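You operate a simulated robot arm through the tools that you are given. There is no shell and no other tool.

You run a simulated robot arm. Do the job below in one go: nothing can be reset, and whatever is moved stays where it is left.

Task
Pump B has tripped: reset it and start it again.
Fine: shut the green vent lever, switch B off, then push RESET B once; start it once READY is lit, it must not trip again; done when the cart display shows 0.01 or less; leave the other V valves, pump controls and clamps of this pipe line.

It is judged by the outcome, as a careful person would: the job done as asked, and still so three seconds after it is handed in. It fails if anything else is knocked over, pushed out of place, dropped, spilled or broken.

Robot
A 6-joint arm with a two-finger gripper, fixed in place. Base frame: the origin is at the foot of the arm, x ahead of it, y to its left, z up. Lengths are in m, angles in rad, forces in N, time in s.
Its first joint turns from -2.897 to 2.897 rad. Payload 2.45 kg.
The TCP is the grasp point between the finger pads, 0.02 m short of the fingertips. In the tool frame z runs along the fingers and y along their closing line. The gripper opens to 0.14 m. The gripper's body begins 0.168 m behind the TCP.
Orientation is that of the tool frame in the base frame, as [roll, pitch, yaw] about the fixed x, y, z axes, in that order (R = Rz(yaw) Ry(pitch) Rx(roll)). With the fingers straight down and closing along the base's y, the tool's x points along the base's -x, its y along +y and its z along -z.

Tools
- The arm moves only by the tool arm_command. Its argument "targets" is a list of rows, each a list of 7 numbers: the shift along the tool's x, y, z in units of 300 mm (1.0 is 300 mm), then the turn, a rotation vector about the tool's x, y, z in units of 180 degrees (1.0 is 180 degrees), then the gripper command, from -1 (shut) to 1 (fully open), values between in proportion. In form: [[tx, ty, tz, ax, ay, az, fingers], ...]. A call has 1 to 20 rows; each row is the pose to reach, as a shift and turn from the pose commanded when the call began, along the tool's axes at that moment. A call with a number of a shift or a turn outside -1 to 1 is refused whole. A row lasts 0.2 s, in which the tool goes at most 0.05 m and 0.15 rad; a call with a longer step from one row to the next is refused whole, and so is a gripper value outside its range. Where a pose cannot be reached the arm comes as near as it can. A force on the tool above 40 N (or 10 N above the force at the start of the call, whichever is more), or a blocked arm, ends the call early, and 0.2 s more pass. Each finger travels about 0.045 m/s and halts on what it meets, pressing with about 37 N; the grip force reading is that of the motor and also rises with nothing between the fingers. The clock runs only during rows and for 0.2 s after the last one: add rows that repeat a pose to give the fingers time. It gives the time, the measured TCP pose, the force on the tool (base axes), the opening and the grip force at its end, in the units of the frame above (readings bear some noise), with the torque about the TCP (base axes, N m) and any sound that the robot's microphone picked up.
- Cameras (640 x 400 px; columns grow to the right, rows downward): "scene" is fixed at [0.0542, -0.6433, 1.703]; the picture's right is [0.41, -0.91, 0.00], its down [-0.54, -0.24, -0.80] and it looks along [0.73, 0.33, -0.60] (base axes); focal length 319 px, centre (320, 200). "wrist" rides on the gripper at [0.078, 0.011, -0.209] in the tool frame; the picture's right is [-0.14, 0.99, 0.00], its down [-0.92, -0.13, -0.37] and it looks along [-0.37, -0.05, 0.93] (tool axes); focal length 280 px, centre (320, 200). There is no depth. A picture from a camera that has moved, and an enlarged one, comes with that camera's place and axes in the base frame and with its lens. The place of the scene camera against the robot may be out by one fixed shift of up to 0.018 m in any direction.
- camera(camera): a new picture of that camera. The clock stands still meanwhile.
- close_up(camera, box): a new picture of the part [left, top, right, bottom] of that camera's present view, enlarged. The clock stands still meanwhile.
- finish_job(): hands the job in; it is judged then, once.

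Nothing tells you positions but the pictures and the camera data. Unless the task says otherwise, let go and move clear before handing in.

The tools are called after ">>>" by a JSON object that holds its "op" and its "data". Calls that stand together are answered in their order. arm_command: Moves the arm, as the interface text tells. Its arguments: {"type":"object","properties":{"targets":{"type":"array","items":{"type":"array","items":{"type":"number"}}}},"required":["targets"]} The other tools are called the same way: camera (camera) takes a picture; close_up (camera, box) takes an enlarged picture of a part of a camera's view; finish_job () hands the job in.

At the start:

```text
clock: 0.0
ee_pos: [0.6743, -0.1569, 1.2427]
tcp_rot: [3.142, -0.001, 3.141]
force: [-0.1, 0.4, 0.4]
wrist_torque: [0.01, 0.01, 0.0]
grip_width: 0.14
grasp_force: 0.0
```

scene: 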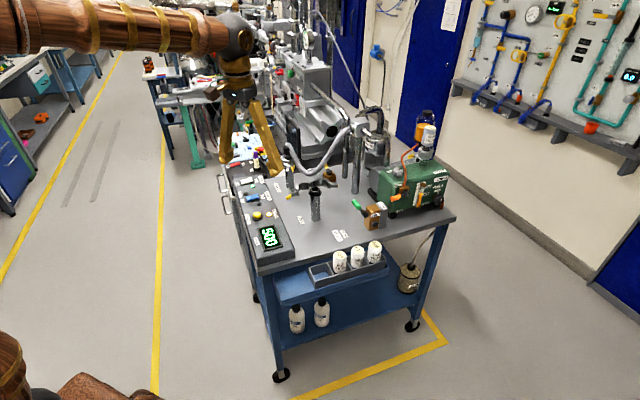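
wrist: 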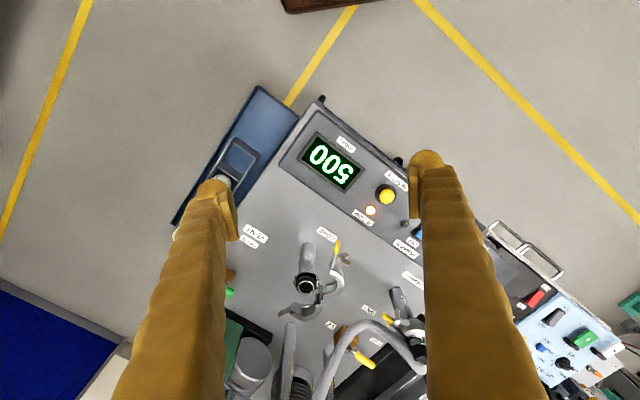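

I see a cart with a vacuum/pump setup, a display reading 500, a yellow button and labels on a sloped panel. I'll take close-ups to read the labels before moving anything.

>>> {"op": "close_up", "data": {"camera": "scene", "box": [220, 130, 340, 270]}}

>>> {"op": "close_up", "data": {"camera": "scene", "box": [320, 130, 460, 250]}}

>>> {"op": "close_up", "data": {"camera": "wrist", "box": [220, 90, 440, 230]}}

>>> {"op": "close_up", "data": {"camera": "wrist", "box": [220, 220, 440, 400]}}

>>> {"op": "close_up", "data": {"camera": "wrist", "box": [460, 220, 640, 400]}}

```text
2.86 times, centred on (280, 200) of scene
camera zoom: at [0.0542, -0.6433, 1.703], right [0.41, -0.91, 0.0], down [-0.54, -0.24, -0.8], along [0.73, 0.33, -0.6], focal length 912 px, centre (434, 200)
```

zoom: 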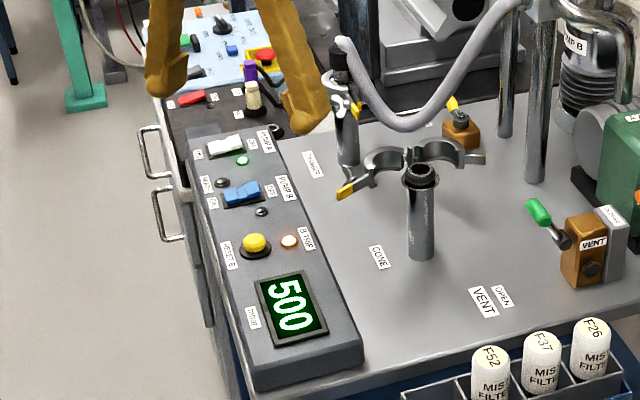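

```text
3.33 times, centred on (390, 190) of scene
camera zoom: at [0.0542, -0.6433, 1.703], right [0.41, -0.91, 0.0], down [-0.54, -0.24, -0.8], along [0.73, 0.33, -0.6], focal length 1064 px, centre (87, 233)
```

zoom: 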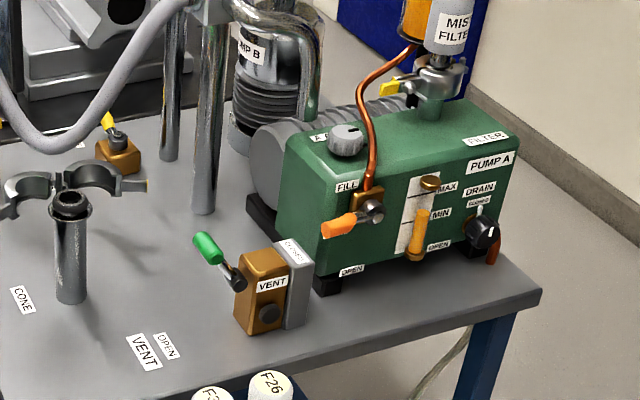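

```text
2.86 times, centred on (330, 160) of wrist
camera zoom: at [0.5965, -0.1447, 1.4508], right [0.14, 0.99, 0.0], down [0.92, -0.13, 0.37], along [0.37, -0.05, -0.93], focal length 801 px, centre (291, 314)
```

zoom: 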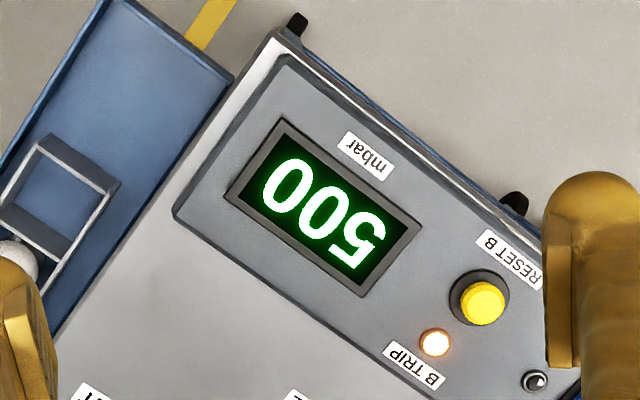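

```text
2.22 times, centred on (330, 310) of wrist
camera zoom: at [0.5965, -0.1447, 1.4508], right [0.14, 0.99, 0.0], down [0.92, -0.13, 0.37], along [0.37, -0.05, -0.93], focal length 623 px, centre (298, -44)
```

zoom: 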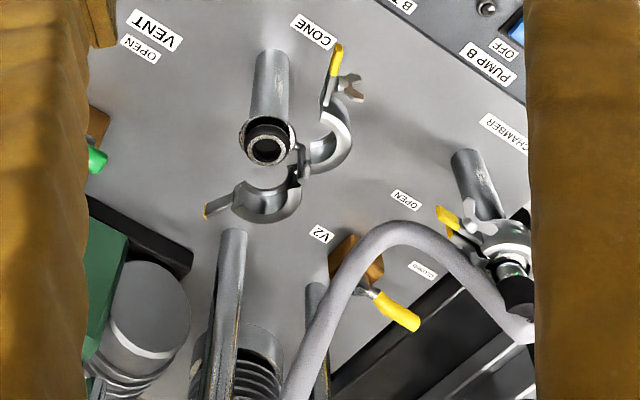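

```text
2.22 times, centred on (550, 310) of wrist
camera zoom: at [0.5965, -0.1447, 1.4508], right [0.14, 0.99, 0.0], down [0.92, -0.13, 0.37], along [0.37, -0.05, -0.93], focal length 623 px, centre (-191, -44)
```

zoom: 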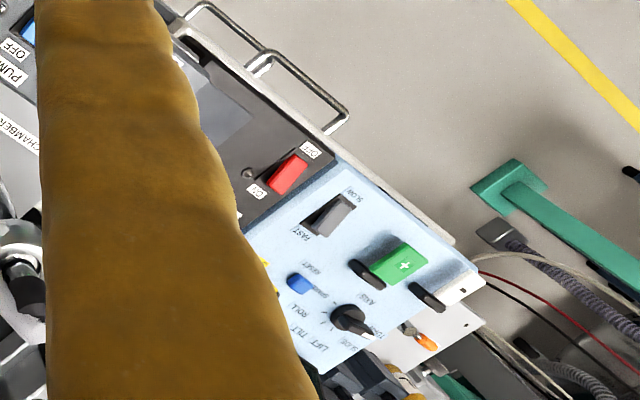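

The cart holds the control panel (PUMP A and B rockers, RESET B, B TRIP lamp, display) and a green vent lever by the green pump. I'll zoom in further to get the rocker states, the READY lamp and the lever's closed direction.

>>> {"op": "close_up", "data": {"camera": "scene", "box": [230, 170, 290, 215]}}

>>> {"op": "close_up", "data": {"camera": "scene", "box": [240, 200, 300, 260]}}

>>> {"op": "close_up", "data": {"camera": "scene", "box": [325, 190, 405, 245]}}

>>> {"op": "close_up", "data": {"camera": "scene", "box": [335, 100, 395, 150]}}

>>> {"op": "close_up", "data": {"camera": "scene", "box": [270, 50, 400, 170]}}

```text
8.89 times, centred on (260, 192) of scene
camera zoom: at [0.0542, -0.6433, 1.703], right [0.41, -0.91, 0.0], down [-0.54, -0.24, -0.8], along [0.73, 0.33, -0.6], focal length 2836 px, centre (853, 267)
```

zoom: 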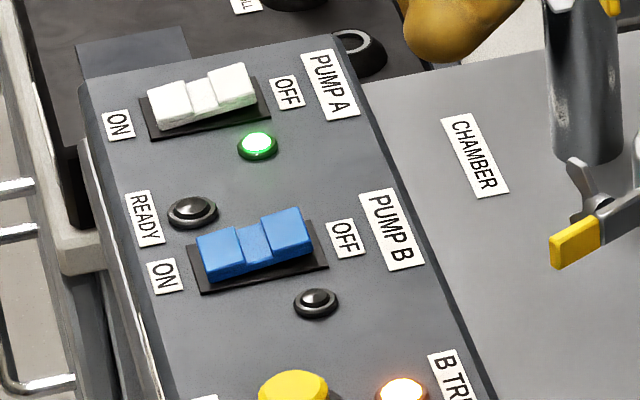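

```text
6.67 times, centred on (270, 230) of scene
camera zoom: at [0.0542, -0.6433, 1.703], right [0.41, -0.91, 0.0], down [-0.54, -0.24, -0.8], along [0.73, 0.33, -0.6], focal length 2127 px, centre (653, 0)
```

zoom: 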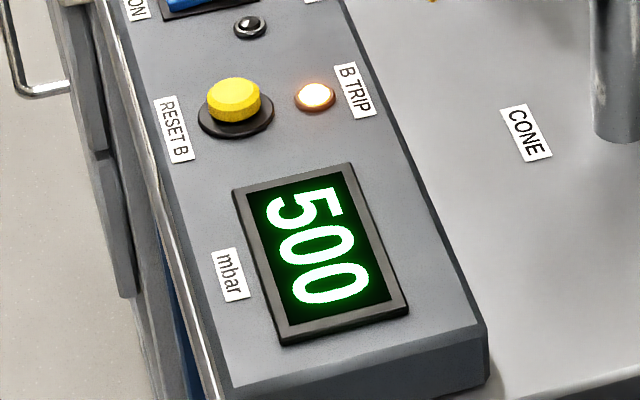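

```text
7.27 times, centred on (365, 218) of scene
camera zoom: at [0.0542, -0.6433, 1.703], right [0.41, -0.91, 0.0], down [-0.54, -0.24, -0.8], along [0.73, 0.33, -0.6], focal length 2320 px, centre (-7, 73)
```

zoom: 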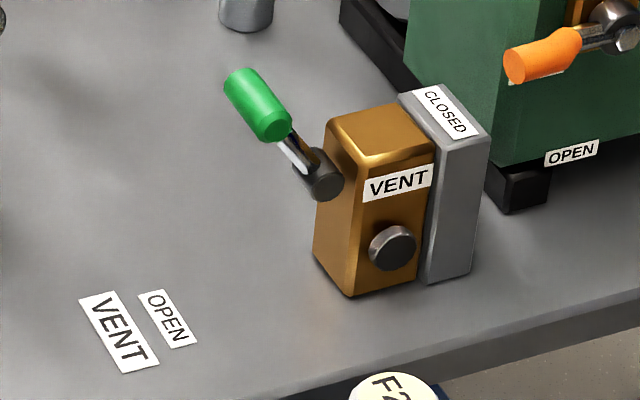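

```text
8.00 times, centred on (365, 125) of scene
camera zoom: at [0.0542, -0.6433, 1.703], right [0.41, -0.91, 0.0], down [-0.54, -0.24, -0.8], along [0.73, 0.33, -0.6], focal length 2552 px, centre (-40, 800)
```

zoom: 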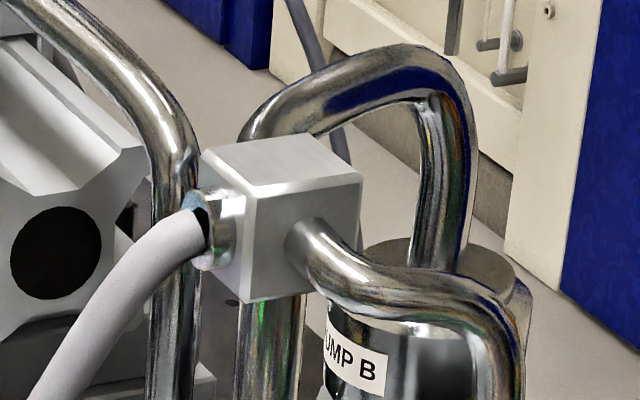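

```text
3.33 times, centred on (335, 110) of scene
camera zoom: at [0.0542, -0.6433, 1.703], right [0.41, -0.91, 0.0], down [-0.54, -0.24, -0.8], along [0.73, 0.33, -0.6], focal length 1064 px, centre (270, 500)
```

zoom: 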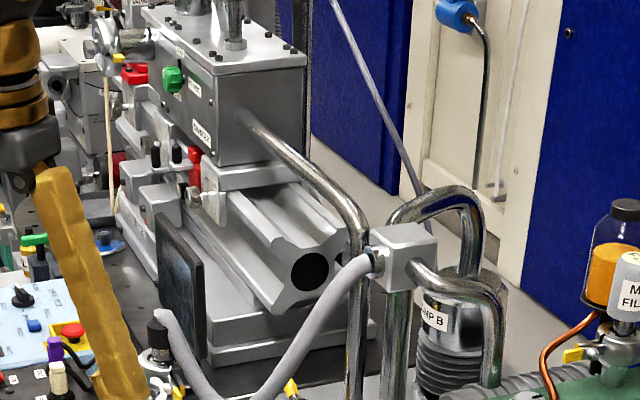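

The panel top sits at z≈0.92–0.93: display near (0.73,-0.14), RESET B near (0.81,-0.04). The vent lever is farther out, near (1.0,-0.38), so next I'll move over that way, staying high, to view it from the wrist camera.

>>> {"op": "arm_command", "data": {"targets": [[-0.07, -0.113, 0, 0, 0, 0, 1], [-0.14, -0.226, 0, 0, 0, 0, 1], [-0.21, -0.339, 0, 0, 0, 0, 1], [-0.28, -0.452, 0, 0, 0, 0, 1], [-0.35, -0.565, 0, 0, 0, 0, 1], [-0.42, -0.677, 0, 0, 0, 0, 1], [-0.42, -0.677, 0, 0, 0, 0, 1]]}}

>>> {"op": "camera", "data": {"camera": "wrist"}}

>>> {"op": "camera", "data": {"camera": "scene"}}

```text
clock: 1.6
ee_pos: [0.8011, -0.3598, 1.2429]
tcp_rot: [-3.141, 0.001, 3.142]
force: [-0.2, 0.4, 0.3]
wrist_torque: [-0.01, -0.01, -0.01]
grip_width: 0.14
grasp_force: 0.0
```

```text
taken
camera wrist: at [0.7225, -0.3483, 1.451], right [0.14, 0.99, 0.0], down [0.92, -0.13, 0.37], along [0.36, -0.05, -0.93], focal length 280 px, centre (320, 200)
```

wrist: 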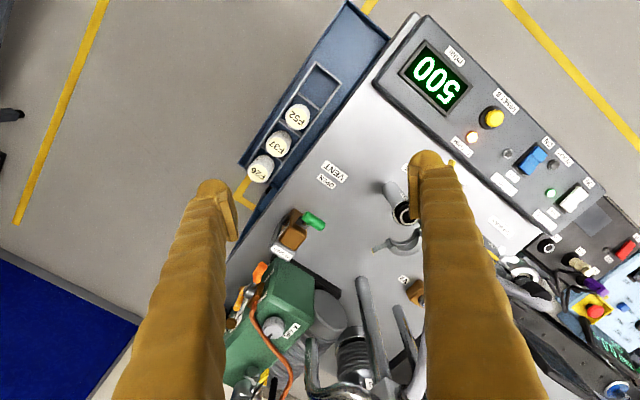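

```text
taken
```

scene: 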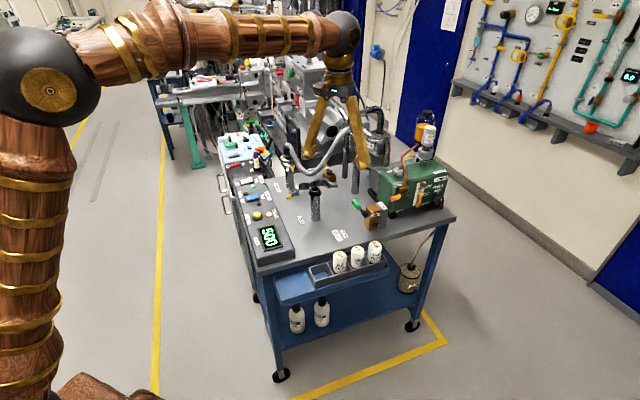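

>>> {"op": "close_up", "data": {"camera": "wrist", "box": [240, 150, 350, 280]}}

>>> {"op": "close_up", "data": {"camera": "wrist", "box": [450, 80, 620, 250]}}

>>> {"op": "close_up", "data": {"camera": "wrist", "box": [330, 150, 430, 320]}}

>>> {"op": "close_up", "data": {"camera": "scene", "box": [340, 190, 395, 235]}}

```text
3.08 times, centred on (295, 215) of wrist
camera zoom: at [0.7225, -0.3483, 1.451], right [0.14, 0.99, 0.0], down [0.92, -0.13, 0.37], along [0.36, -0.05, -0.93], focal length 863 px, centre (397, 154)
```

zoom: 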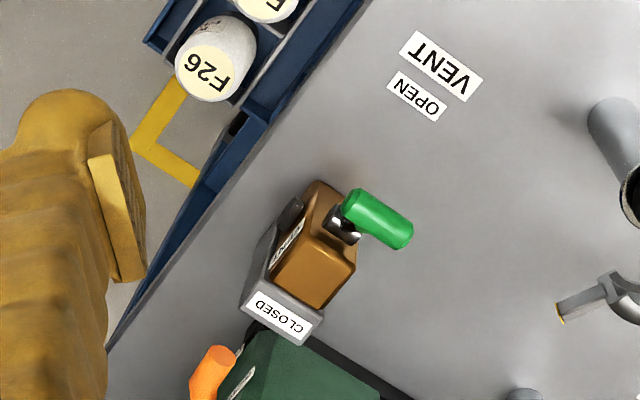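

```text
2.35 times, centred on (535, 165) of wrist
camera zoom: at [0.7225, -0.3483, 1.451], right [0.14, 0.99, 0.0], down [0.92, -0.13, 0.37], along [0.36, -0.05, -0.93], focal length 660 px, centre (-186, 282)
```

zoom: 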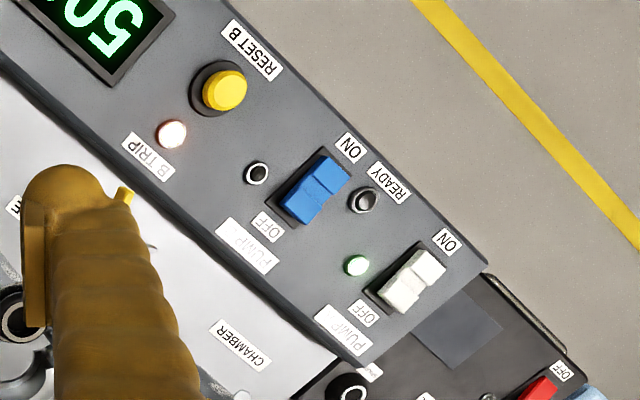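

```text
2.35 times, centred on (380, 235) of wrist
camera zoom: at [0.7225, -0.3483, 1.451], right [0.14, 0.99, 0.0], down [0.92, -0.13, 0.37], along [0.36, -0.05, -0.93], focal length 660 px, centre (179, 118)
```

zoom: 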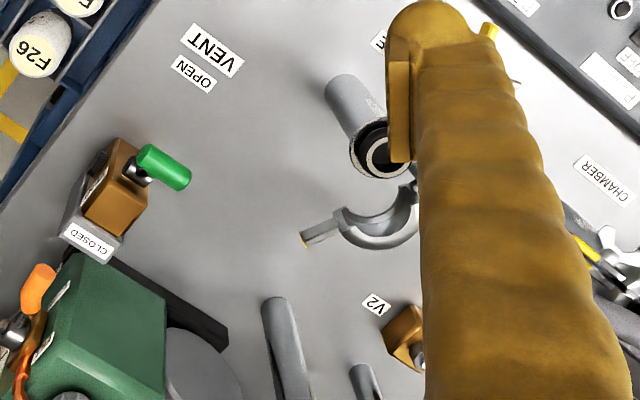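

```text
8.89 times, centred on (368, 212) of scene
camera zoom: at [0.0542, -0.6433, 1.703], right [0.41, -0.91, 0.0], down [-0.54, -0.24, -0.8], along [0.73, 0.33, -0.6], focal length 2836 px, centre (-102, 89)
```

zoom: 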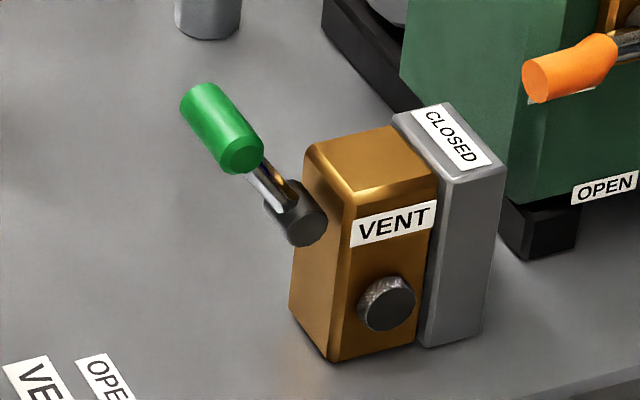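

The green lever's tip is near (0.95,-0.375,1.0) and its hub near (0.957,-0.42,0.95), with an OPEN label on the panel side and a CLOSED label on the far side of the block. I need a nearer look to be sure which way it turns, so I'll move the wrist camera closer.

>>> {"op": "arm_command", "data": {"targets": [[-0.066, -0.047, 0.08, 0, 0, 0, 1], [-0.132, -0.093, 0.16, 0, 0, 0, 1], [-0.198, -0.14, 0.24, 0, 0, 0, 1], [-0.264, -0.187, 0.32, 0, 0, 0, 1], [-0.3, -0.233, 0.4, 0, 0, 0, 1], [-0.3, -0.233, 0.4, 0, 0, 0, 1]]}}

>>> {"op": "camera", "data": {"camera": "wrist"}}

>>> {"op": "close_up", "data": {"camera": "wrist", "box": [230, 140, 430, 300]}}

```text
clock: 3.0
ee_pos: [0.8907, -0.4284, 1.1228]
tcp_rot: [-3.141, 0.0, 3.141]
force: [-0.6, -0.8, 0.1]
wrist_torque: [-0.01, -0.02, 0.0]
grip_width: 0.1397
grasp_force: 0.1
```

```text
taken
camera wrist: at [0.8123, -0.417, 1.3306], right [0.14, 0.99, 0.0], down [0.92, -0.13, 0.37], along [0.37, -0.05, -0.93], focal length 280 px, centre (320, 200)
```

wrist: 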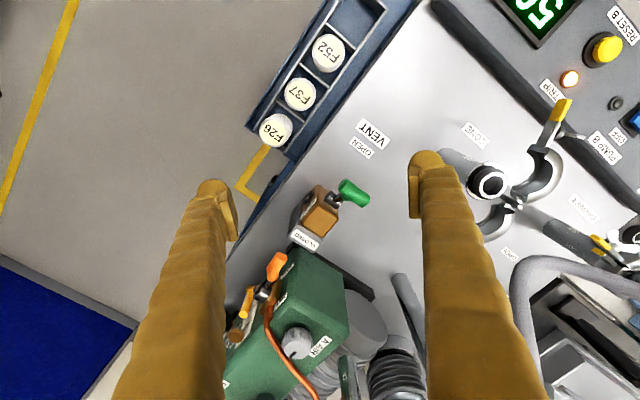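

```text
2.50 times, centred on (330, 220) of wrist
camera zoom: at [0.8123, -0.417, 1.3306], right [0.14, 0.99, 0.0], down [0.92, -0.13, 0.37], along [0.37, -0.05, -0.93], focal length 701 px, centre (295, 150)
```

zoom: 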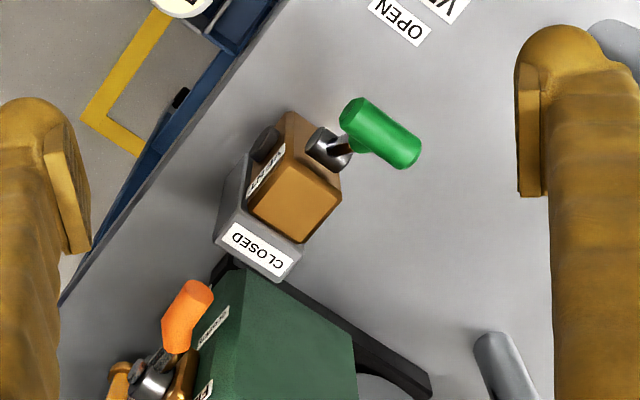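

I can see the block, hub and handle, but the handle's exact direction is still unclear, so I'll take tighter close-ups from both cameras.

>>> {"op": "close_up", "data": {"camera": "wrist", "box": [285, 170, 385, 255]}}

>>> {"op": "close_up", "data": {"camera": "scene", "box": [345, 192, 393, 234]}}

>>> {"op": "close_up", "data": {"camera": "scene", "box": [360, 140, 460, 240]}}

>>> {"op": "close_up", "data": {"camera": "scene", "box": [300, 150, 350, 200]}}

```text
4.71 times, centred on (335, 212) of wrist
camera zoom: at [0.8123, -0.417, 1.3306], right [0.14, 0.99, 0.0], down [0.92, -0.13, 0.37], along [0.37, -0.05, -0.93], focal length 1320 px, centre (249, 141)
```

zoom: 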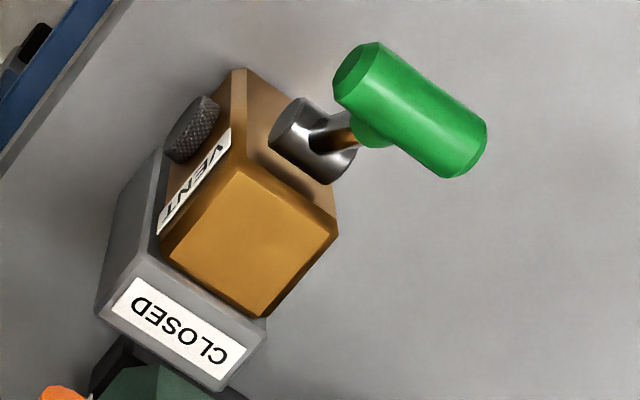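

```text
9.52 times, centred on (369, 213) of scene
camera zoom: at [0.0542, -0.6433, 1.703], right [0.41, -0.91, 0.0], down [-0.54, -0.24, -0.8], along [0.73, 0.33, -0.6], focal length 3039 px, centre (-147, 76)
```

zoom: 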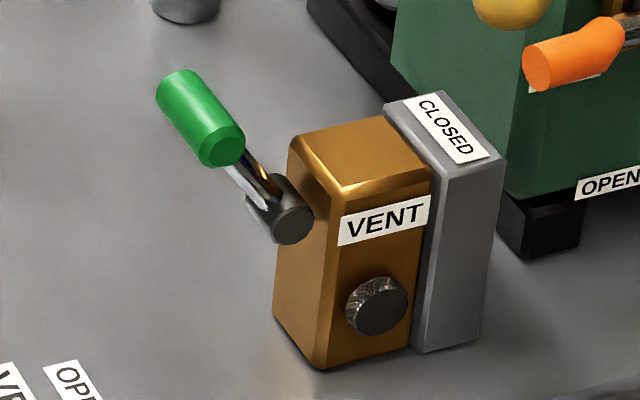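

```text
4.00 times, centred on (410, 190) of scene
camera zoom: at [0.0542, -0.6433, 1.703], right [0.41, -0.91, 0.0], down [-0.54, -0.24, -0.8], along [0.73, 0.33, -0.6], focal length 1276 px, centre (-40, 240)
```

zoom: 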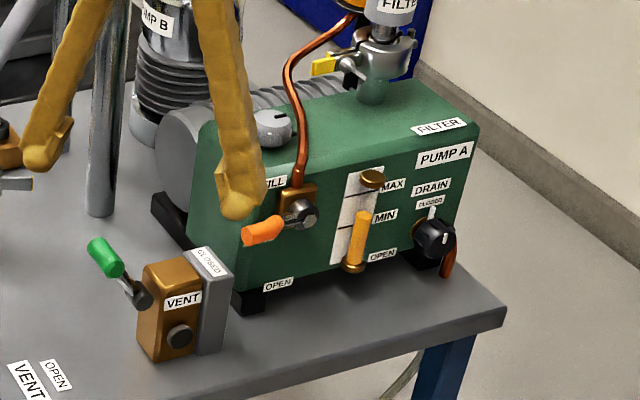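

```text
8.00 times, centred on (325, 175) of scene
camera zoom: at [0.0542, -0.6433, 1.703], right [0.41, -0.91, 0.0], down [-0.54, -0.24, -0.8], along [0.73, 0.33, -0.6], focal length 2552 px, centre (280, 400)
```

zoom: 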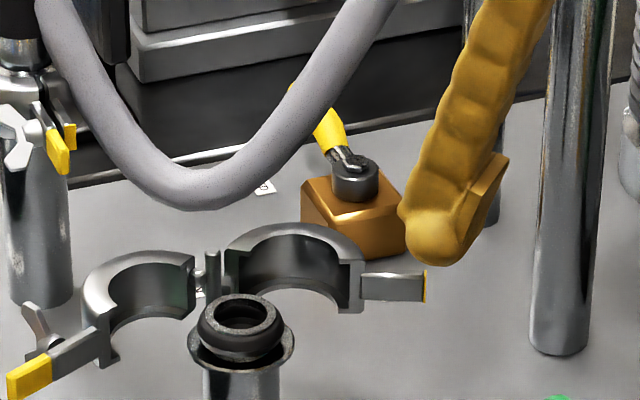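

The handle looks like a green cross-bar on a short rod from a hub whose axis runs along the block's VENT–pump side. To settle its turning plane I'll look at it from the side with a tilted wrist.

>>> {"op": "arm_command", "data": {"targets": [[0.05, -0.067, 0, -0.0071, -0.0224, -0.0319, 1], [0.1, -0.133, 0, -0.0141, -0.0448, -0.0638, 1], [0.15, -0.2, 0, -0.0212, -0.0673, -0.0957, 1], [0.2, -0.267, 0, -0.0283, -0.0897, -0.1275, 1], [0.25, -0.333, 0, -0.0353, -0.1121, -0.1594, 1], [0.3, -0.4, 0, -0.0424, -0.1345, -0.1913, 1], [0.3, -0.4, 0, -0.0424, -0.1345, -0.1913, 1]]}}

>>> {"op": "camera", "data": {"camera": "wrist"}}

>>> {"op": "close_up", "data": {"camera": "wrist", "box": [240, 130, 400, 250]}}

```text
clock: 4.6
ee_pos: [0.8003, -0.5495, 1.1235]
tcp_rot: [-3.139, 0.436, -2.528]
force: [-0.3, -1.1, 0.2]
wrist_torque: [-0.01, -0.03, -0.03]
grip_width: 0.14
grasp_force: 0.0
```

```text
taken
camera wrist: at [0.6639, -0.6314, 1.2784], right [-0.47, 0.88, 0.06], down [0.63, 0.29, 0.72], along [0.62, 0.37, -0.69], focal length 280 px, centre (320, 200)
```

wrist: 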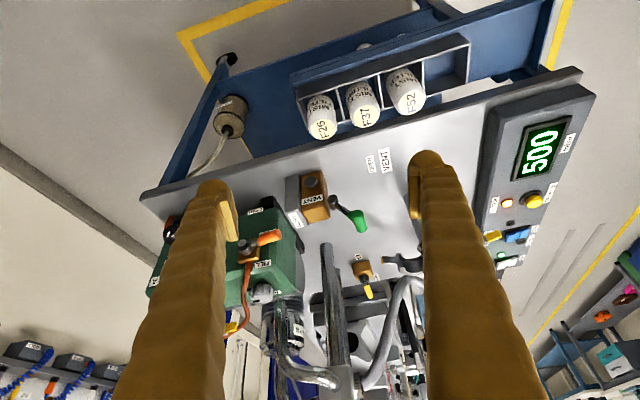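

```text
3.33 times, centred on (320, 190) of wrist
camera zoom: at [0.6639, -0.6314, 1.2784], right [-0.47, 0.88, 0.06], down [0.63, 0.29, 0.72], along [0.62, 0.37, -0.69], focal length 935 px, centre (320, 233)
```

zoom: 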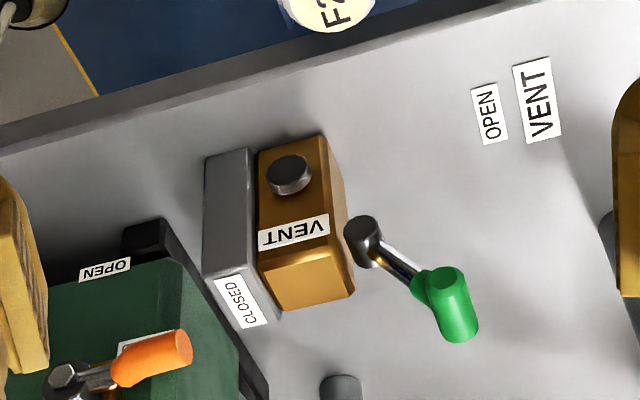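

Now it is clear: the green cross-bar sits on a rod leaning toward OPEN (handle centre ≈(0.943,-0.391,0.992), hub ≈(0.970,-0.419,0.938)), and it swings over the top toward CLOSED along direction (0.71,-0.71). I'll shut the fingers and bring the tool, tilted 25° outward that way, to just behind the handle.

>>> {"op": "arm_command", "data": {"targets": [[-0.0456, 0.0368, 0.0425, 0.0171, 0, 0.0367, -1], [-0.0912, 0.0736, 0.085, 0.0342, 0, 0.0734, -1], [-0.1368, 0.1105, 0.1274, 0.0513, 0, 0.1101, -1], [-0.1824, 0.1473, 0.1699, 0.0684, 0, 0.1468, -1], [-0.228, 0.1841, 0.2124, 0.0855, 0, 0.1835, -1], [-0.2737, 0.2209, 0.2549, 0.1026, 0, 0.2202, -1], [-0.3193, 0.2577, 0.2974, 0.1197, 0, 0.2569, -1], [-0.3649, 0.2945, 0.3399, 0.1368, 0, 0.2936, -1], [-0.4105, 0.3314, 0.3823, 0.1539, 0, 0.3303, -1], [-0.4561, 0.3682, 0.4248, 0.171, 0, 0.367, -1], [-0.5017, 0.405, 0.4673, 0.1881, 0, 0.4037, -1], [-0.5017, 0.405, 0.4673, 0.1881, 0, 0.4037, -1]]}}

>>> {"op": "camera", "data": {"camera": "wrist"}}

>>> {"op": "close_up", "data": {"camera": "scene", "box": [300, 130, 420, 240]}}

```text
clock: 7.2
ee_pos: [0.8908, -0.3381, 1.0586]
tcp_rot: [3.142, 0.437, 2.354]
force: [0.4, -0.2, 0.1]
wrist_torque: [-0.04, 0.0, 0.01]
grip_width: 0.0
grasp_force: 29.0
```

```text
taken
camera wrist: at [0.7867, -0.2162, 1.2141], right [0.79, 0.61, 0.06], down [0.39, -0.57, 0.72], along [0.47, -0.55, -0.69], focal length 280 px, centre (320, 200)
```

wrist: 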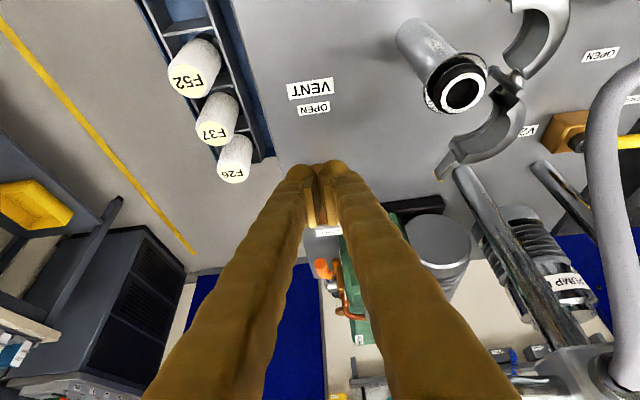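

```text
3.64 times, centred on (360, 185) of scene
camera zoom: at [0.0542, -0.6433, 1.703], right [0.41, -0.91, 0.0], down [-0.54, -0.24, -0.8], along [0.73, 0.33, -0.6], focal length 1160 px, centre (174, 254)
```

zoom: 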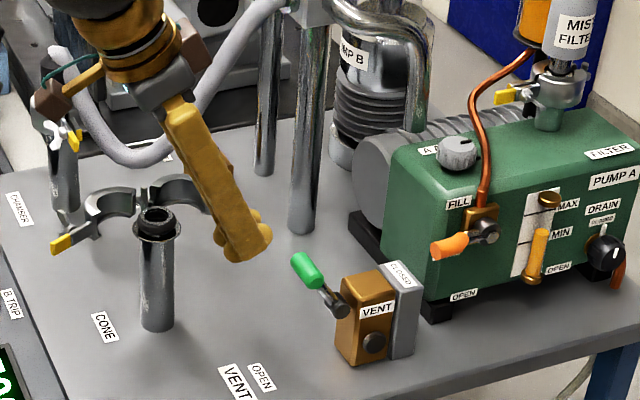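

The closed fingertips are lined up behind the handle with the tool tilted along the swing direction. I'll go down to the handle's level on its OPEN side and start a first small push.

>>> {"op": "arm_command", "data": {"targets": [[0.016, 0, 0.0919, 0, 0, 0, -1], [0.0053, 0, 0.2477, 0, 0, 0, -1], [-0.0228, 0, 0.2619, 0, 0, 0, -1], [-0.0423, 0, 0.2733, 0, 0, 0, -1], [-0.0423, 0, 0.2733, 0, 0, 0, -1]]}}

>>> {"op": "close_up", "data": {"camera": "scene", "box": [335, 170, 405, 240]}}

>>> {"op": "close_up", "data": {"camera": "wrist", "box": [250, 120, 390, 260]}}

```text
clock: 8.4
ee_pos: [0.9233, -0.3713, 0.9897]
tcp_rot: [-3.141, 0.437, 2.354]
force: [-0.5, 1.0, -0.6]
wrist_torque: [-0.02, 0.0, 0.01]
grip_width: 0.0003
grasp_force: 29.6
```

```text
5.71 times, centred on (370, 205) of scene
camera zoom: at [0.0542, -0.6433, 1.703], right [0.41, -0.91, 0.0], down [-0.54, -0.24, -0.8], along [0.73, 0.33, -0.6], focal length 1823 px, centre (34, 171)
```

zoom: 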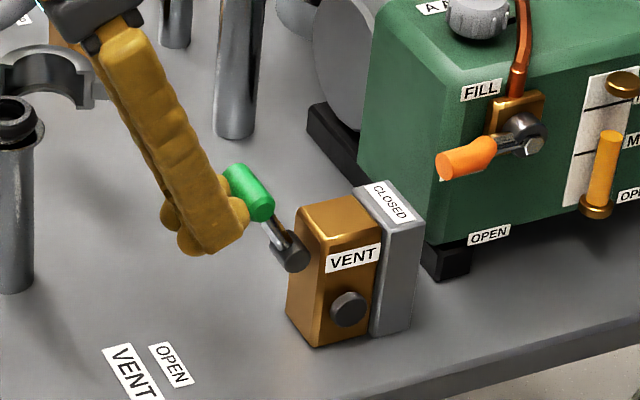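

```text
2.86 times, centred on (320, 190) of wrist
camera zoom: at [0.8191, -0.2492, 1.1457], right [0.79, 0.61, 0.06], down [0.39, -0.57, 0.72], along [0.47, -0.55, -0.69], focal length 801 px, centre (320, 229)
```

zoom: 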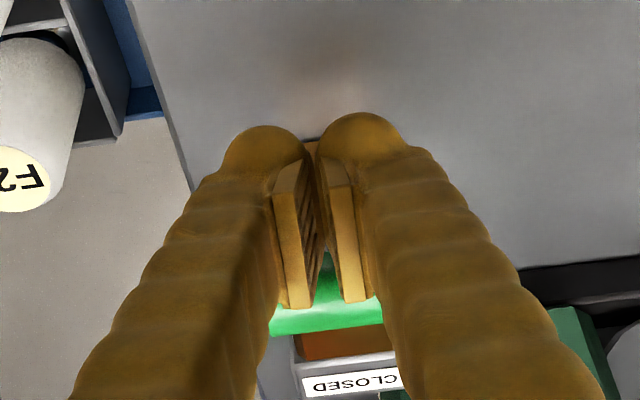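

The finger pads are right at the green handle with no noticeable force yet. I'll push it along its arc up to about vertical and watch the force.

>>> {"op": "arm_command", "data": {"targets": [[-0.0234, 0, -0.0021, 0, 0, 0, -1], [-0.0468, 0, -0.0042, 0, 0, 0, -1], [-0.0698, 0, -0.0012, 0, 0, 0, -1], [-0.0927, 0, 0.0017, 0, 0, 0, -1], [-0.1146, 0, 0.0092, 0, 0, 0, -1], [-0.1364, 0, 0.0167, 0, 0, 0, -1]]}}

>>> {"op": "close_up", "data": {"camera": "scene", "box": [335, 170, 405, 240]}}

```text
clock: 9.8
ee_pos: [0.9522, -0.3991, 1.003]
tcp_rot: [-3.141, 0.436, 2.353]
force: [-0.4, 0.1, 0.0]
wrist_torque: [-0.02, 0.0, 0.03]
grip_width: 0.0
grasp_force: 29.4
```

```text
5.71 times, centred on (370, 205) of scene
camera zoom: at [0.0542, -0.6433, 1.703], right [0.41, -0.91, 0.0], down [-0.54, -0.24, -0.8], along [0.73, 0.33, -0.6], focal length 1823 px, centre (34, 171)
```

zoom: 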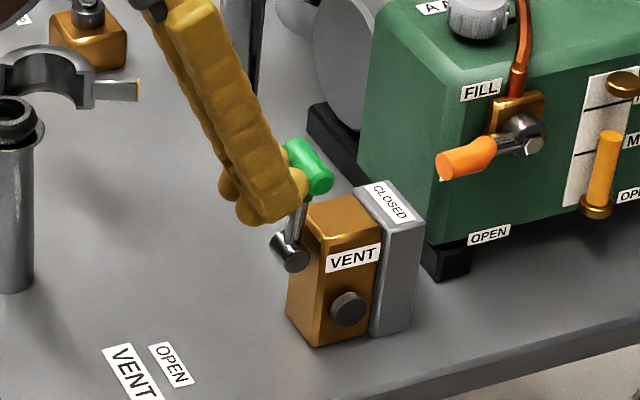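

The lever has come up to vertical with almost no force. I'll carry on over the top toward CLOSED, slowly, watching for the stop.

>>> {"op": "arm_command", "data": {"targets": [[-0.0198, 0, 0.012, 0, 0, 0, -1], [-0.0396, 0, 0.024, 0, 0, 0, -1], [-0.0566, 0, 0.0396, 0, 0, 0, -1], [-0.0735, 0, 0.0553, 0, 0, 0, -1]]}}

>>> {"op": "close_up", "data": {"camera": "scene", "box": [335, 170, 405, 240]}}

>>> {"op": "close_up", "data": {"camera": "scene", "box": [240, 200, 300, 260]}}

```text
clock: 10.8
ee_pos: [0.9708, -0.4168, 0.9971]
tcp_rot: [3.141, 0.437, 2.354]
force: [0.5, -0.9, -0.1]
wrist_torque: [0.0, 0.01, 0.05]
grip_width: 0.0
grasp_force: 29.3
```

```text
5.71 times, centred on (370, 205) of scene
camera zoom: at [0.0542, -0.6433, 1.703], right [0.41, -0.91, 0.0], down [-0.54, -0.24, -0.8], along [0.73, 0.33, -0.6], focal length 1823 px, centre (34, 171)
```

zoom: 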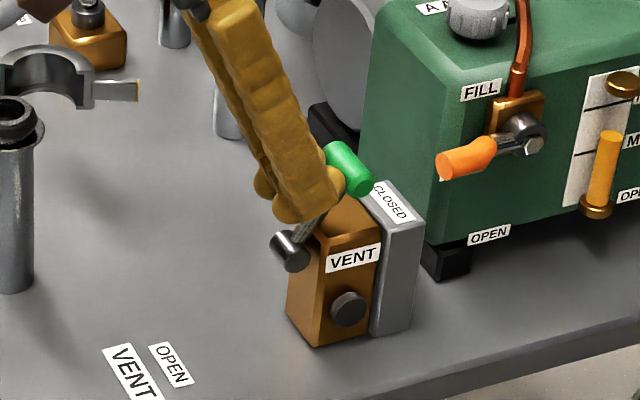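

```text
6.67 times, centred on (270, 230) of scene
camera zoom: at [0.0542, -0.6433, 1.703], right [0.41, -0.91, 0.0], down [-0.54, -0.24, -0.8], along [0.73, 0.33, -0.6], focal length 2127 px, centre (653, 0)
```

zoom: 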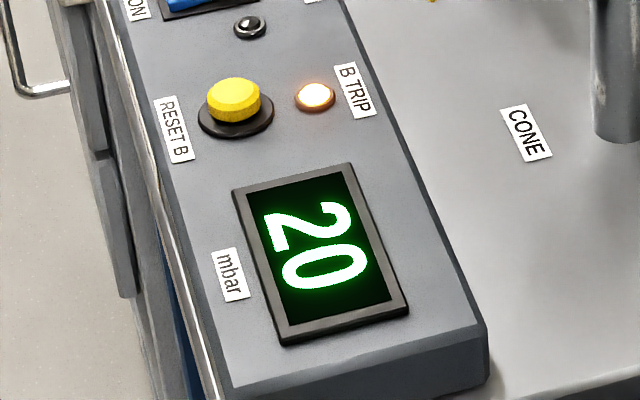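

The display has already dropped to 20 mbar with the lever past vertical. I'll nudge the lever further to its closed stop.

>>> {"op": "arm_command", "data": {"targets": [[-0.0089, 0, 0.0127, 0, 0, 0, -1], [-0.0177, 0, 0.0255, 0, 0, 0, -1], [-0.0266, 0, 0.0382, 0, 0, 0, -1]]}}

>>> {"op": "close_up", "data": {"camera": "scene", "box": [335, 170, 405, 240]}}

>>> {"op": "close_up", "data": {"camera": "scene", "box": [230, 170, 300, 260]}}

>>> {"op": "close_up", "data": {"camera": "wrist", "box": [250, 120, 390, 260]}}

```text
clock: 11.6
ee_pos: [0.9764, -0.4217, 0.9901]
tcp_rot: [-3.139, 0.43, 2.354]
force: [-4.2, 4.8, -3.3]
wrist_torque: [0.02, 0.11, 0.03]
grip_width: 0.0061
grasp_force: 29.5
stopped in row 3: the force on the tool passed its limit at 46 N (the readings are from after the stop); the commanded pose is now the measured one
```

```text
5.71 times, centred on (370, 205) of scene
camera zoom: at [0.0542, -0.6433, 1.703], right [0.41, -0.91, 0.0], down [-0.54, -0.24, -0.8], along [0.73, 0.33, -0.6], focal length 1823 px, centre (34, 171)
```

zoom: 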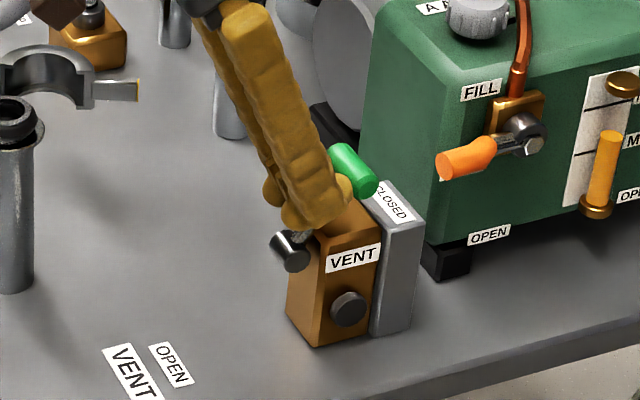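

```text
4.44 times, centred on (265, 215) of scene
camera zoom: at [0.0542, -0.6433, 1.703], right [0.41, -0.91, 0.0], down [-0.54, -0.24, -0.8], along [0.73, 0.33, -0.6], focal length 1418 px, centre (564, 133)
```

zoom: 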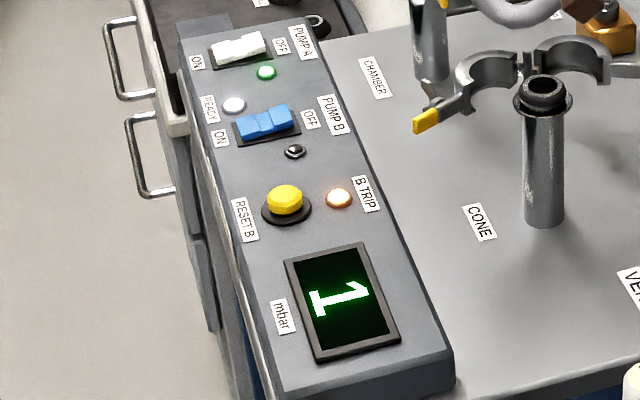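

```text
2.86 times, centred on (320, 190) of wrist
camera zoom: at [0.8732, -0.3011, 1.1453], right [0.79, 0.61, 0.06], down [0.39, -0.57, 0.72], along [0.47, -0.55, -0.69], focal length 801 px, centre (320, 229)
```

zoom: 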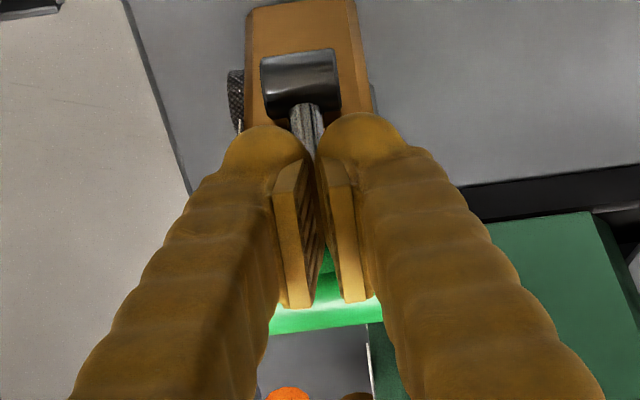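

The lever is against its stop on the CLOSED side: the display shows 1 mbar and the READY lamp has come on while B TRIP is still lit. I'll part the fingers slightly so they can't drag the rod, then back away.

>>> {"op": "arm_command", "data": {"targets": [[0, 0, 0, 0, 0, 0, -0.6], [0, 0, 0, 0, 0, 0, -0.6], [0.0243, 0, -0.0665, 0, 0, 0, -0.6], [0.02, 0, -0.1933, 0, 0, 0, -0.6], [0.0683, 0, -0.3263, 0, 0, 0, -0.6], [0.1163, 0, -0.4593, 0, 0, 0, -1], [0.179, 0, -0.562, 0, 0, 0, -1]]}}

>>> {"op": "close_up", "data": {"camera": "scene", "box": [335, 170, 405, 240]}}

>>> {"op": "close_up", "data": {"camera": "scene", "box": [230, 170, 300, 260]}}

>>> {"op": "camera", "data": {"camera": "wrist"}}

```text
clock: 13.2
ee_pos: [0.8921, -0.3384, 1.1202]
tcp_rot: [-3.139, 0.431, 2.354]
force: [0.1, -0.9, -0.7]
wrist_torque: [-0.01, 0.0, -0.01]
grip_width: 0.0
grasp_force: 19.2
```

```text
5.71 times, centred on (370, 205) of scene
camera zoom: at [0.0542, -0.6433, 1.703], right [0.41, -0.91, 0.0], down [-0.54, -0.24, -0.8], along [0.73, 0.33, -0.6], focal length 1823 px, centre (34, 171)
```

zoom: 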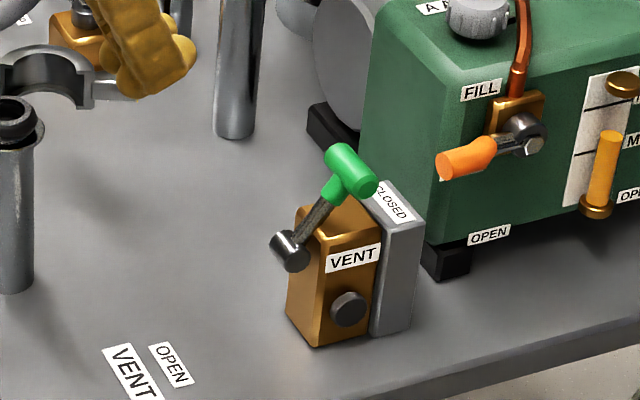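

```text
4.44 times, centred on (265, 215) of scene
camera zoom: at [0.0542, -0.6433, 1.703], right [0.41, -0.91, 0.0], down [-0.54, -0.24, -0.8], along [0.73, 0.33, -0.6], focal length 1418 px, centre (564, 133)
```

zoom: 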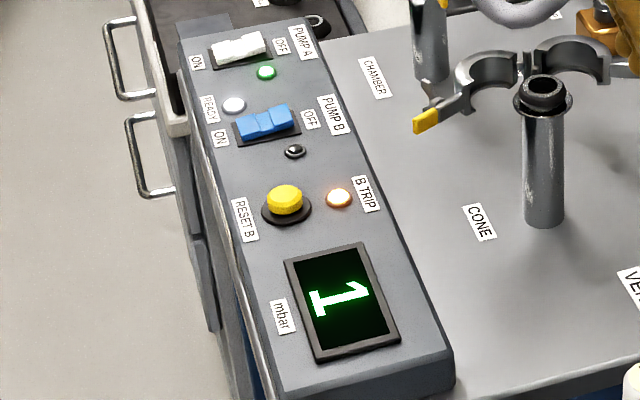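

```text
taken
camera wrist: at [0.7889, -0.2174, 1.2763], right [0.79, 0.61, 0.06], down [0.39, -0.57, 0.72], along [0.47, -0.55, -0.69], focal length 280 px, centre (320, 200)
```

wrist: 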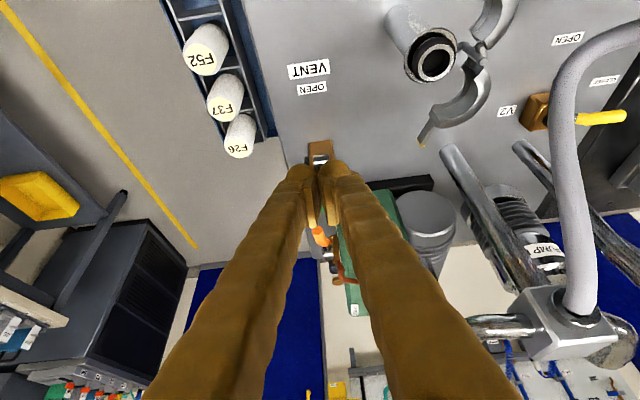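

The vent lever now rests on the CLOSED side by itself, READY is lit, and the display reads 1. Next I'll straighten the tool and go above the panel between RESET B and the PUMP B rocker, to locate the switches accurately.

>>> {"op": "arm_command", "data": {"targets": [[0.0728, 0.0961, -0.0597, 0, 0.0196, 0, -1], [0.1456, 0.1923, -0.1193, 0, 0.0392, 0, -1], [0.2184, 0.2884, -0.179, 0, 0.0588, 0, -1], [0.2913, 0.3846, -0.2387, 0, 0.0784, 0, -1], [0.3641, 0.4807, -0.2984, 0, 0.098, 0, -1], [0.4369, 0.5769, -0.358, 0, 0.1176, 0, -1], [0.5097, 0.673, -0.4177, 0, 0.1372, 0, -1], [0.5097, 0.673, -0.4177, 0, 0.1372, 0, -1]]}}

>>> {"op": "camera", "data": {"camera": "wrist"}}

>>> {"op": "close_up", "data": {"camera": "wrist", "box": [200, 20, 460, 180]}}

>>> {"op": "close_up", "data": {"camera": "scene", "box": [225, 165, 305, 215]}}

```text
clock: 15.0
ee_pos: [0.9005, -0.0591, 1.1703]
tcp_rot: [-3.141, -0.001, 2.354]
force: [0.0, -0.4, -0.1]
wrist_torque: [-0.03, 0.02, 0.01]
grip_width: 0.0
grasp_force: 28.8
```

```text
taken
camera wrist: at [0.8533, 0.0047, 1.3787], right [0.8, 0.6, 0.0], down [0.56, -0.74, 0.37], along [0.22, -0.3, -0.93], focal length 280 px, centre (320, 200)
```

wrist: 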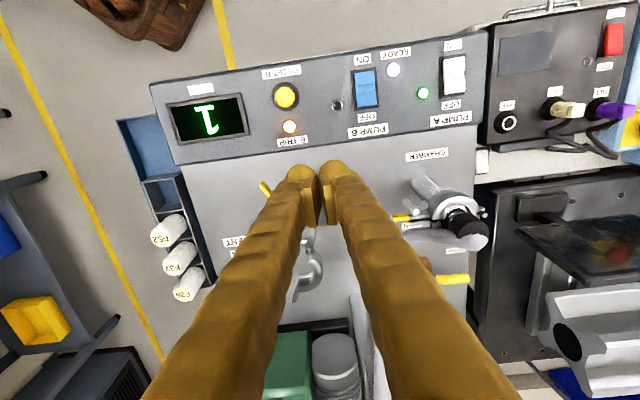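

```text
2.46 times, centred on (330, 100) of wrist
camera zoom: at [0.8533, 0.0047, 1.3787], right [0.8, 0.6, 0.0], down [0.56, -0.74, 0.37], along [0.22, -0.3, -0.93], focal length 690 px, centre (295, 446)
```

zoom: 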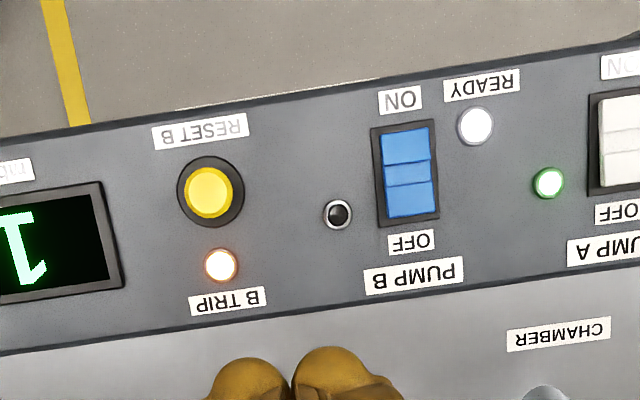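

```text
8.00 times, centred on (265, 190) of scene
camera zoom: at [0.0542, -0.6433, 1.703], right [0.41, -0.91, 0.0], down [-0.54, -0.24, -0.8], along [0.73, 0.33, -0.6], focal length 2552 px, centre (760, 280)
```

zoom: 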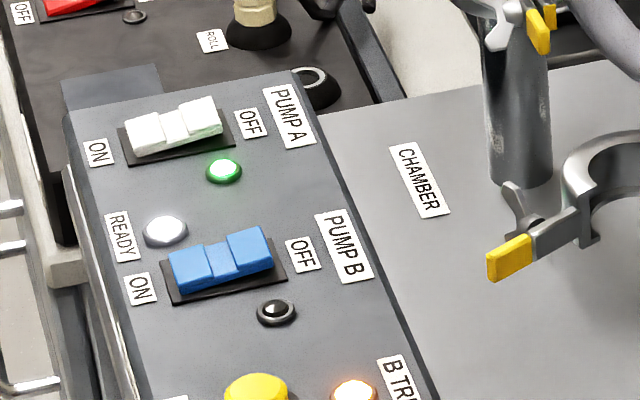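

The panel is clear in view: rocker B centre at about (0.909,0.044), its OFF end toward the table side, and RESET B at about (0.817,-0.038) with its top at z≈0.917. I'll come down to just above the OFF half of the blue rocker.

>>> {"op": "arm_command", "data": {"targets": [[0.0784, 0.1309, 0, 0, 0, 0, -1], [0.1567, 0.2617, 0, 0, 0, 0, -1], [0.1567, 0.2617, 0.16, 0, 0, 0, -1], [0.1567, 0.2617, 0.32, 0, 0, 0, -1], [0.1567, 0.2617, 0.48, 0, 0, 0, -1], [0.1567, 0.2617, 0.62, 0, 0, 0, -1], [0.1567, 0.2617, 0.6833, 0, 0, 0, -1], [0.1567, 0.2617, 0.6833, 0, 0, 0, -1]]}}

>>> {"op": "close_up", "data": {"camera": "scene", "box": [225, 155, 305, 225]}}

>>> {"op": "camera", "data": {"camera": "wrist"}}

```text
clock: 16.8
ee_pos: [0.9237, 0.0282, 0.9651]
tcp_rot: [-3.141, 0.0, 2.352]
force: [0.6, 0.6, 0.1]
wrist_torque: [0.02, -0.02, 0.0]
grip_width: 0.0002
grasp_force: 29.1
```

```text
5.71 times, centred on (265, 190) of scene
camera zoom: at [0.0542, -0.6433, 1.703], right [0.41, -0.91, 0.0], down [-0.54, -0.24, -0.8], along [0.73, 0.33, -0.6], focal length 1823 px, centre (634, 257)
```

zoom: 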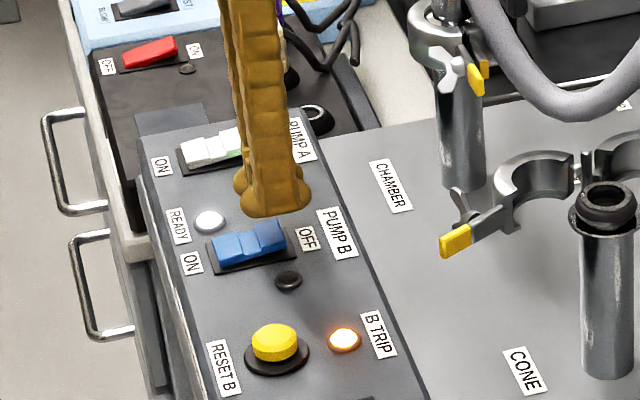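

```text
taken
camera wrist: at [0.8767, 0.093, 1.1726], right [0.8, 0.6, 0.0], down [0.56, -0.74, 0.37], along [0.22, -0.3, -0.93], focal length 280 px, centre (320, 200)
```

wrist: 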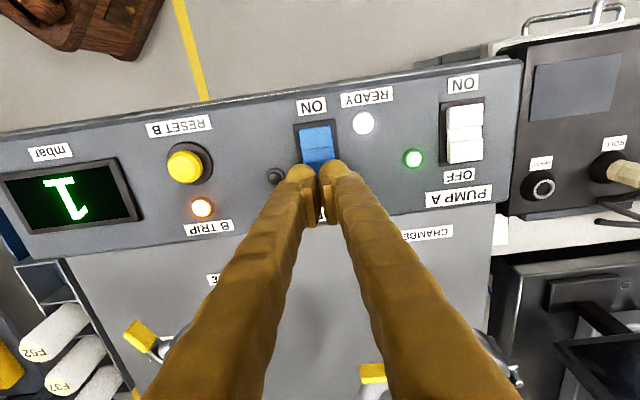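

The closed tips are centred about 2 cm above the OFF half of rocker B. I'll lower slowly in small steps until I feel the rocker.

>>> {"op": "arm_command", "data": {"targets": [[0, 0, 0.02, 0, 0, 0, -1], [0, 0, 0.035, 0, 0, 0, -1], [0, 0, 0.045, 0, 0, 0, -1], [0, 0, 0.055, 0, 0, 0, -1]]}}

>>> {"op": "close_up", "data": {"camera": "scene", "box": [225, 155, 305, 225]}}

```text
clock: 17.8
ee_pos: [0.9234, 0.0295, 0.9485]
tcp_rot: [-3.14, 0.001, 2.354]
force: [-0.3, -0.2, -0.3]
wrist_torque: [0.02, 0.01, -0.01]
grip_width: 0.0001
grasp_force: 29.1
```

```text
5.71 times, centred on (265, 190) of scene
camera zoom: at [0.0542, -0.6433, 1.703], right [0.41, -0.91, 0.0], down [-0.54, -0.24, -0.8], along [0.73, 0.33, -0.6], focal length 1823 px, centre (634, 257)
```

zoom: 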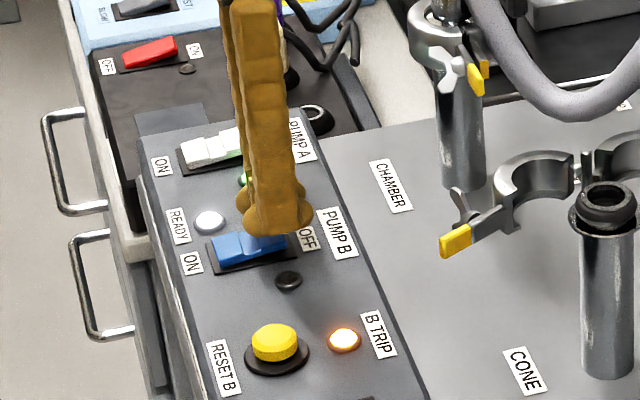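

No contact yet, with the tip at about z=0.9285. I'll continue down in 2 mm steps.

>>> {"op": "arm_command", "data": {"targets": [[0, 0, 0.007, 0, 0, 0, -1], [0, 0, 0.014, 0, 0, 0, -1], [0, 0, 0.021, 0, 0, 0, -1]]}}

>>> {"op": "close_up", "data": {"camera": "scene", "box": [225, 155, 305, 225]}}

```text
clock: 18.6
ee_pos: [0.9246, 0.0291, 0.942]
tcp_rot: [-3.141, -0.002, 2.353]
force: [-0.2, 0.3, 0.3]
wrist_torque: [0.0, 0.02, 0.03]
grip_width: 0.0
grasp_force: 29.1
```

```text
5.71 times, centred on (265, 190) of scene
camera zoom: at [0.0542, -0.6433, 1.703], right [0.41, -0.91, 0.0], down [-0.54, -0.24, -0.8], along [0.73, 0.33, -0.6], focal length 1823 px, centre (634, 257)
```

zoom: 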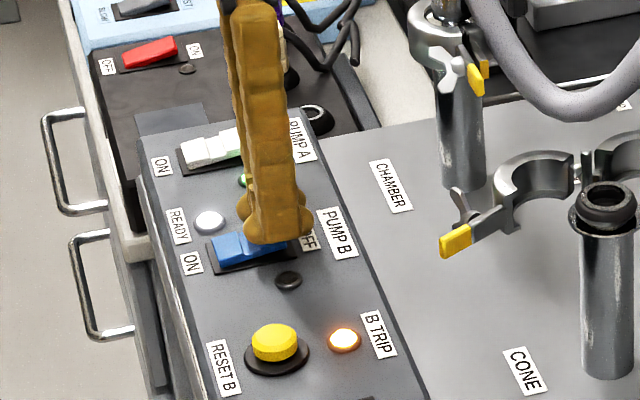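

Still no force, tip at z≈0.922 and visually just over the rocker end. Continuing down gently.

>>> {"op": "arm_command", "data": {"targets": [[0, 0, 0.007, 0, 0, 0, -1], [0, 0, 0.014, 0, 0, 0, -1], [0, 0, 0.021, 0, 0, 0, -1]]}}

>>> {"op": "close_up", "data": {"camera": "scene", "box": [225, 155, 305, 225]}}

```text
clock: 19.4
ee_pos: [0.9243, 0.0287, 0.9343]
tcp_rot: [-3.14, 0.001, 2.354]
force: [-0.2, 0.1, 0.1]
wrist_torque: [0.0, -0.02, -0.01]
grip_width: 0.0
grasp_force: 29.5
```

```text
5.71 times, centred on (265, 190) of scene
camera zoom: at [0.0542, -0.6433, 1.703], right [0.41, -0.91, 0.0], down [-0.54, -0.24, -0.8], along [0.73, 0.33, -0.6], focal length 1823 px, centre (634, 257)
```

zoom: 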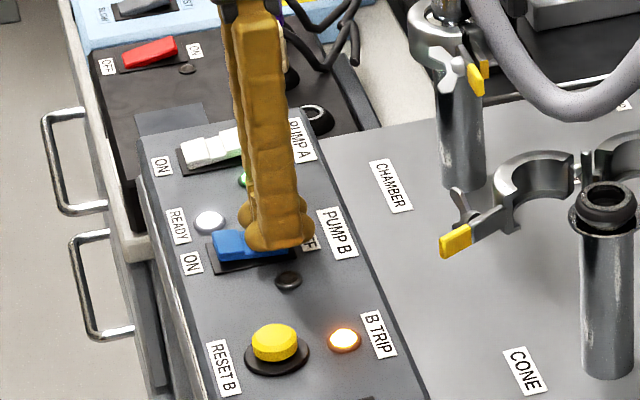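

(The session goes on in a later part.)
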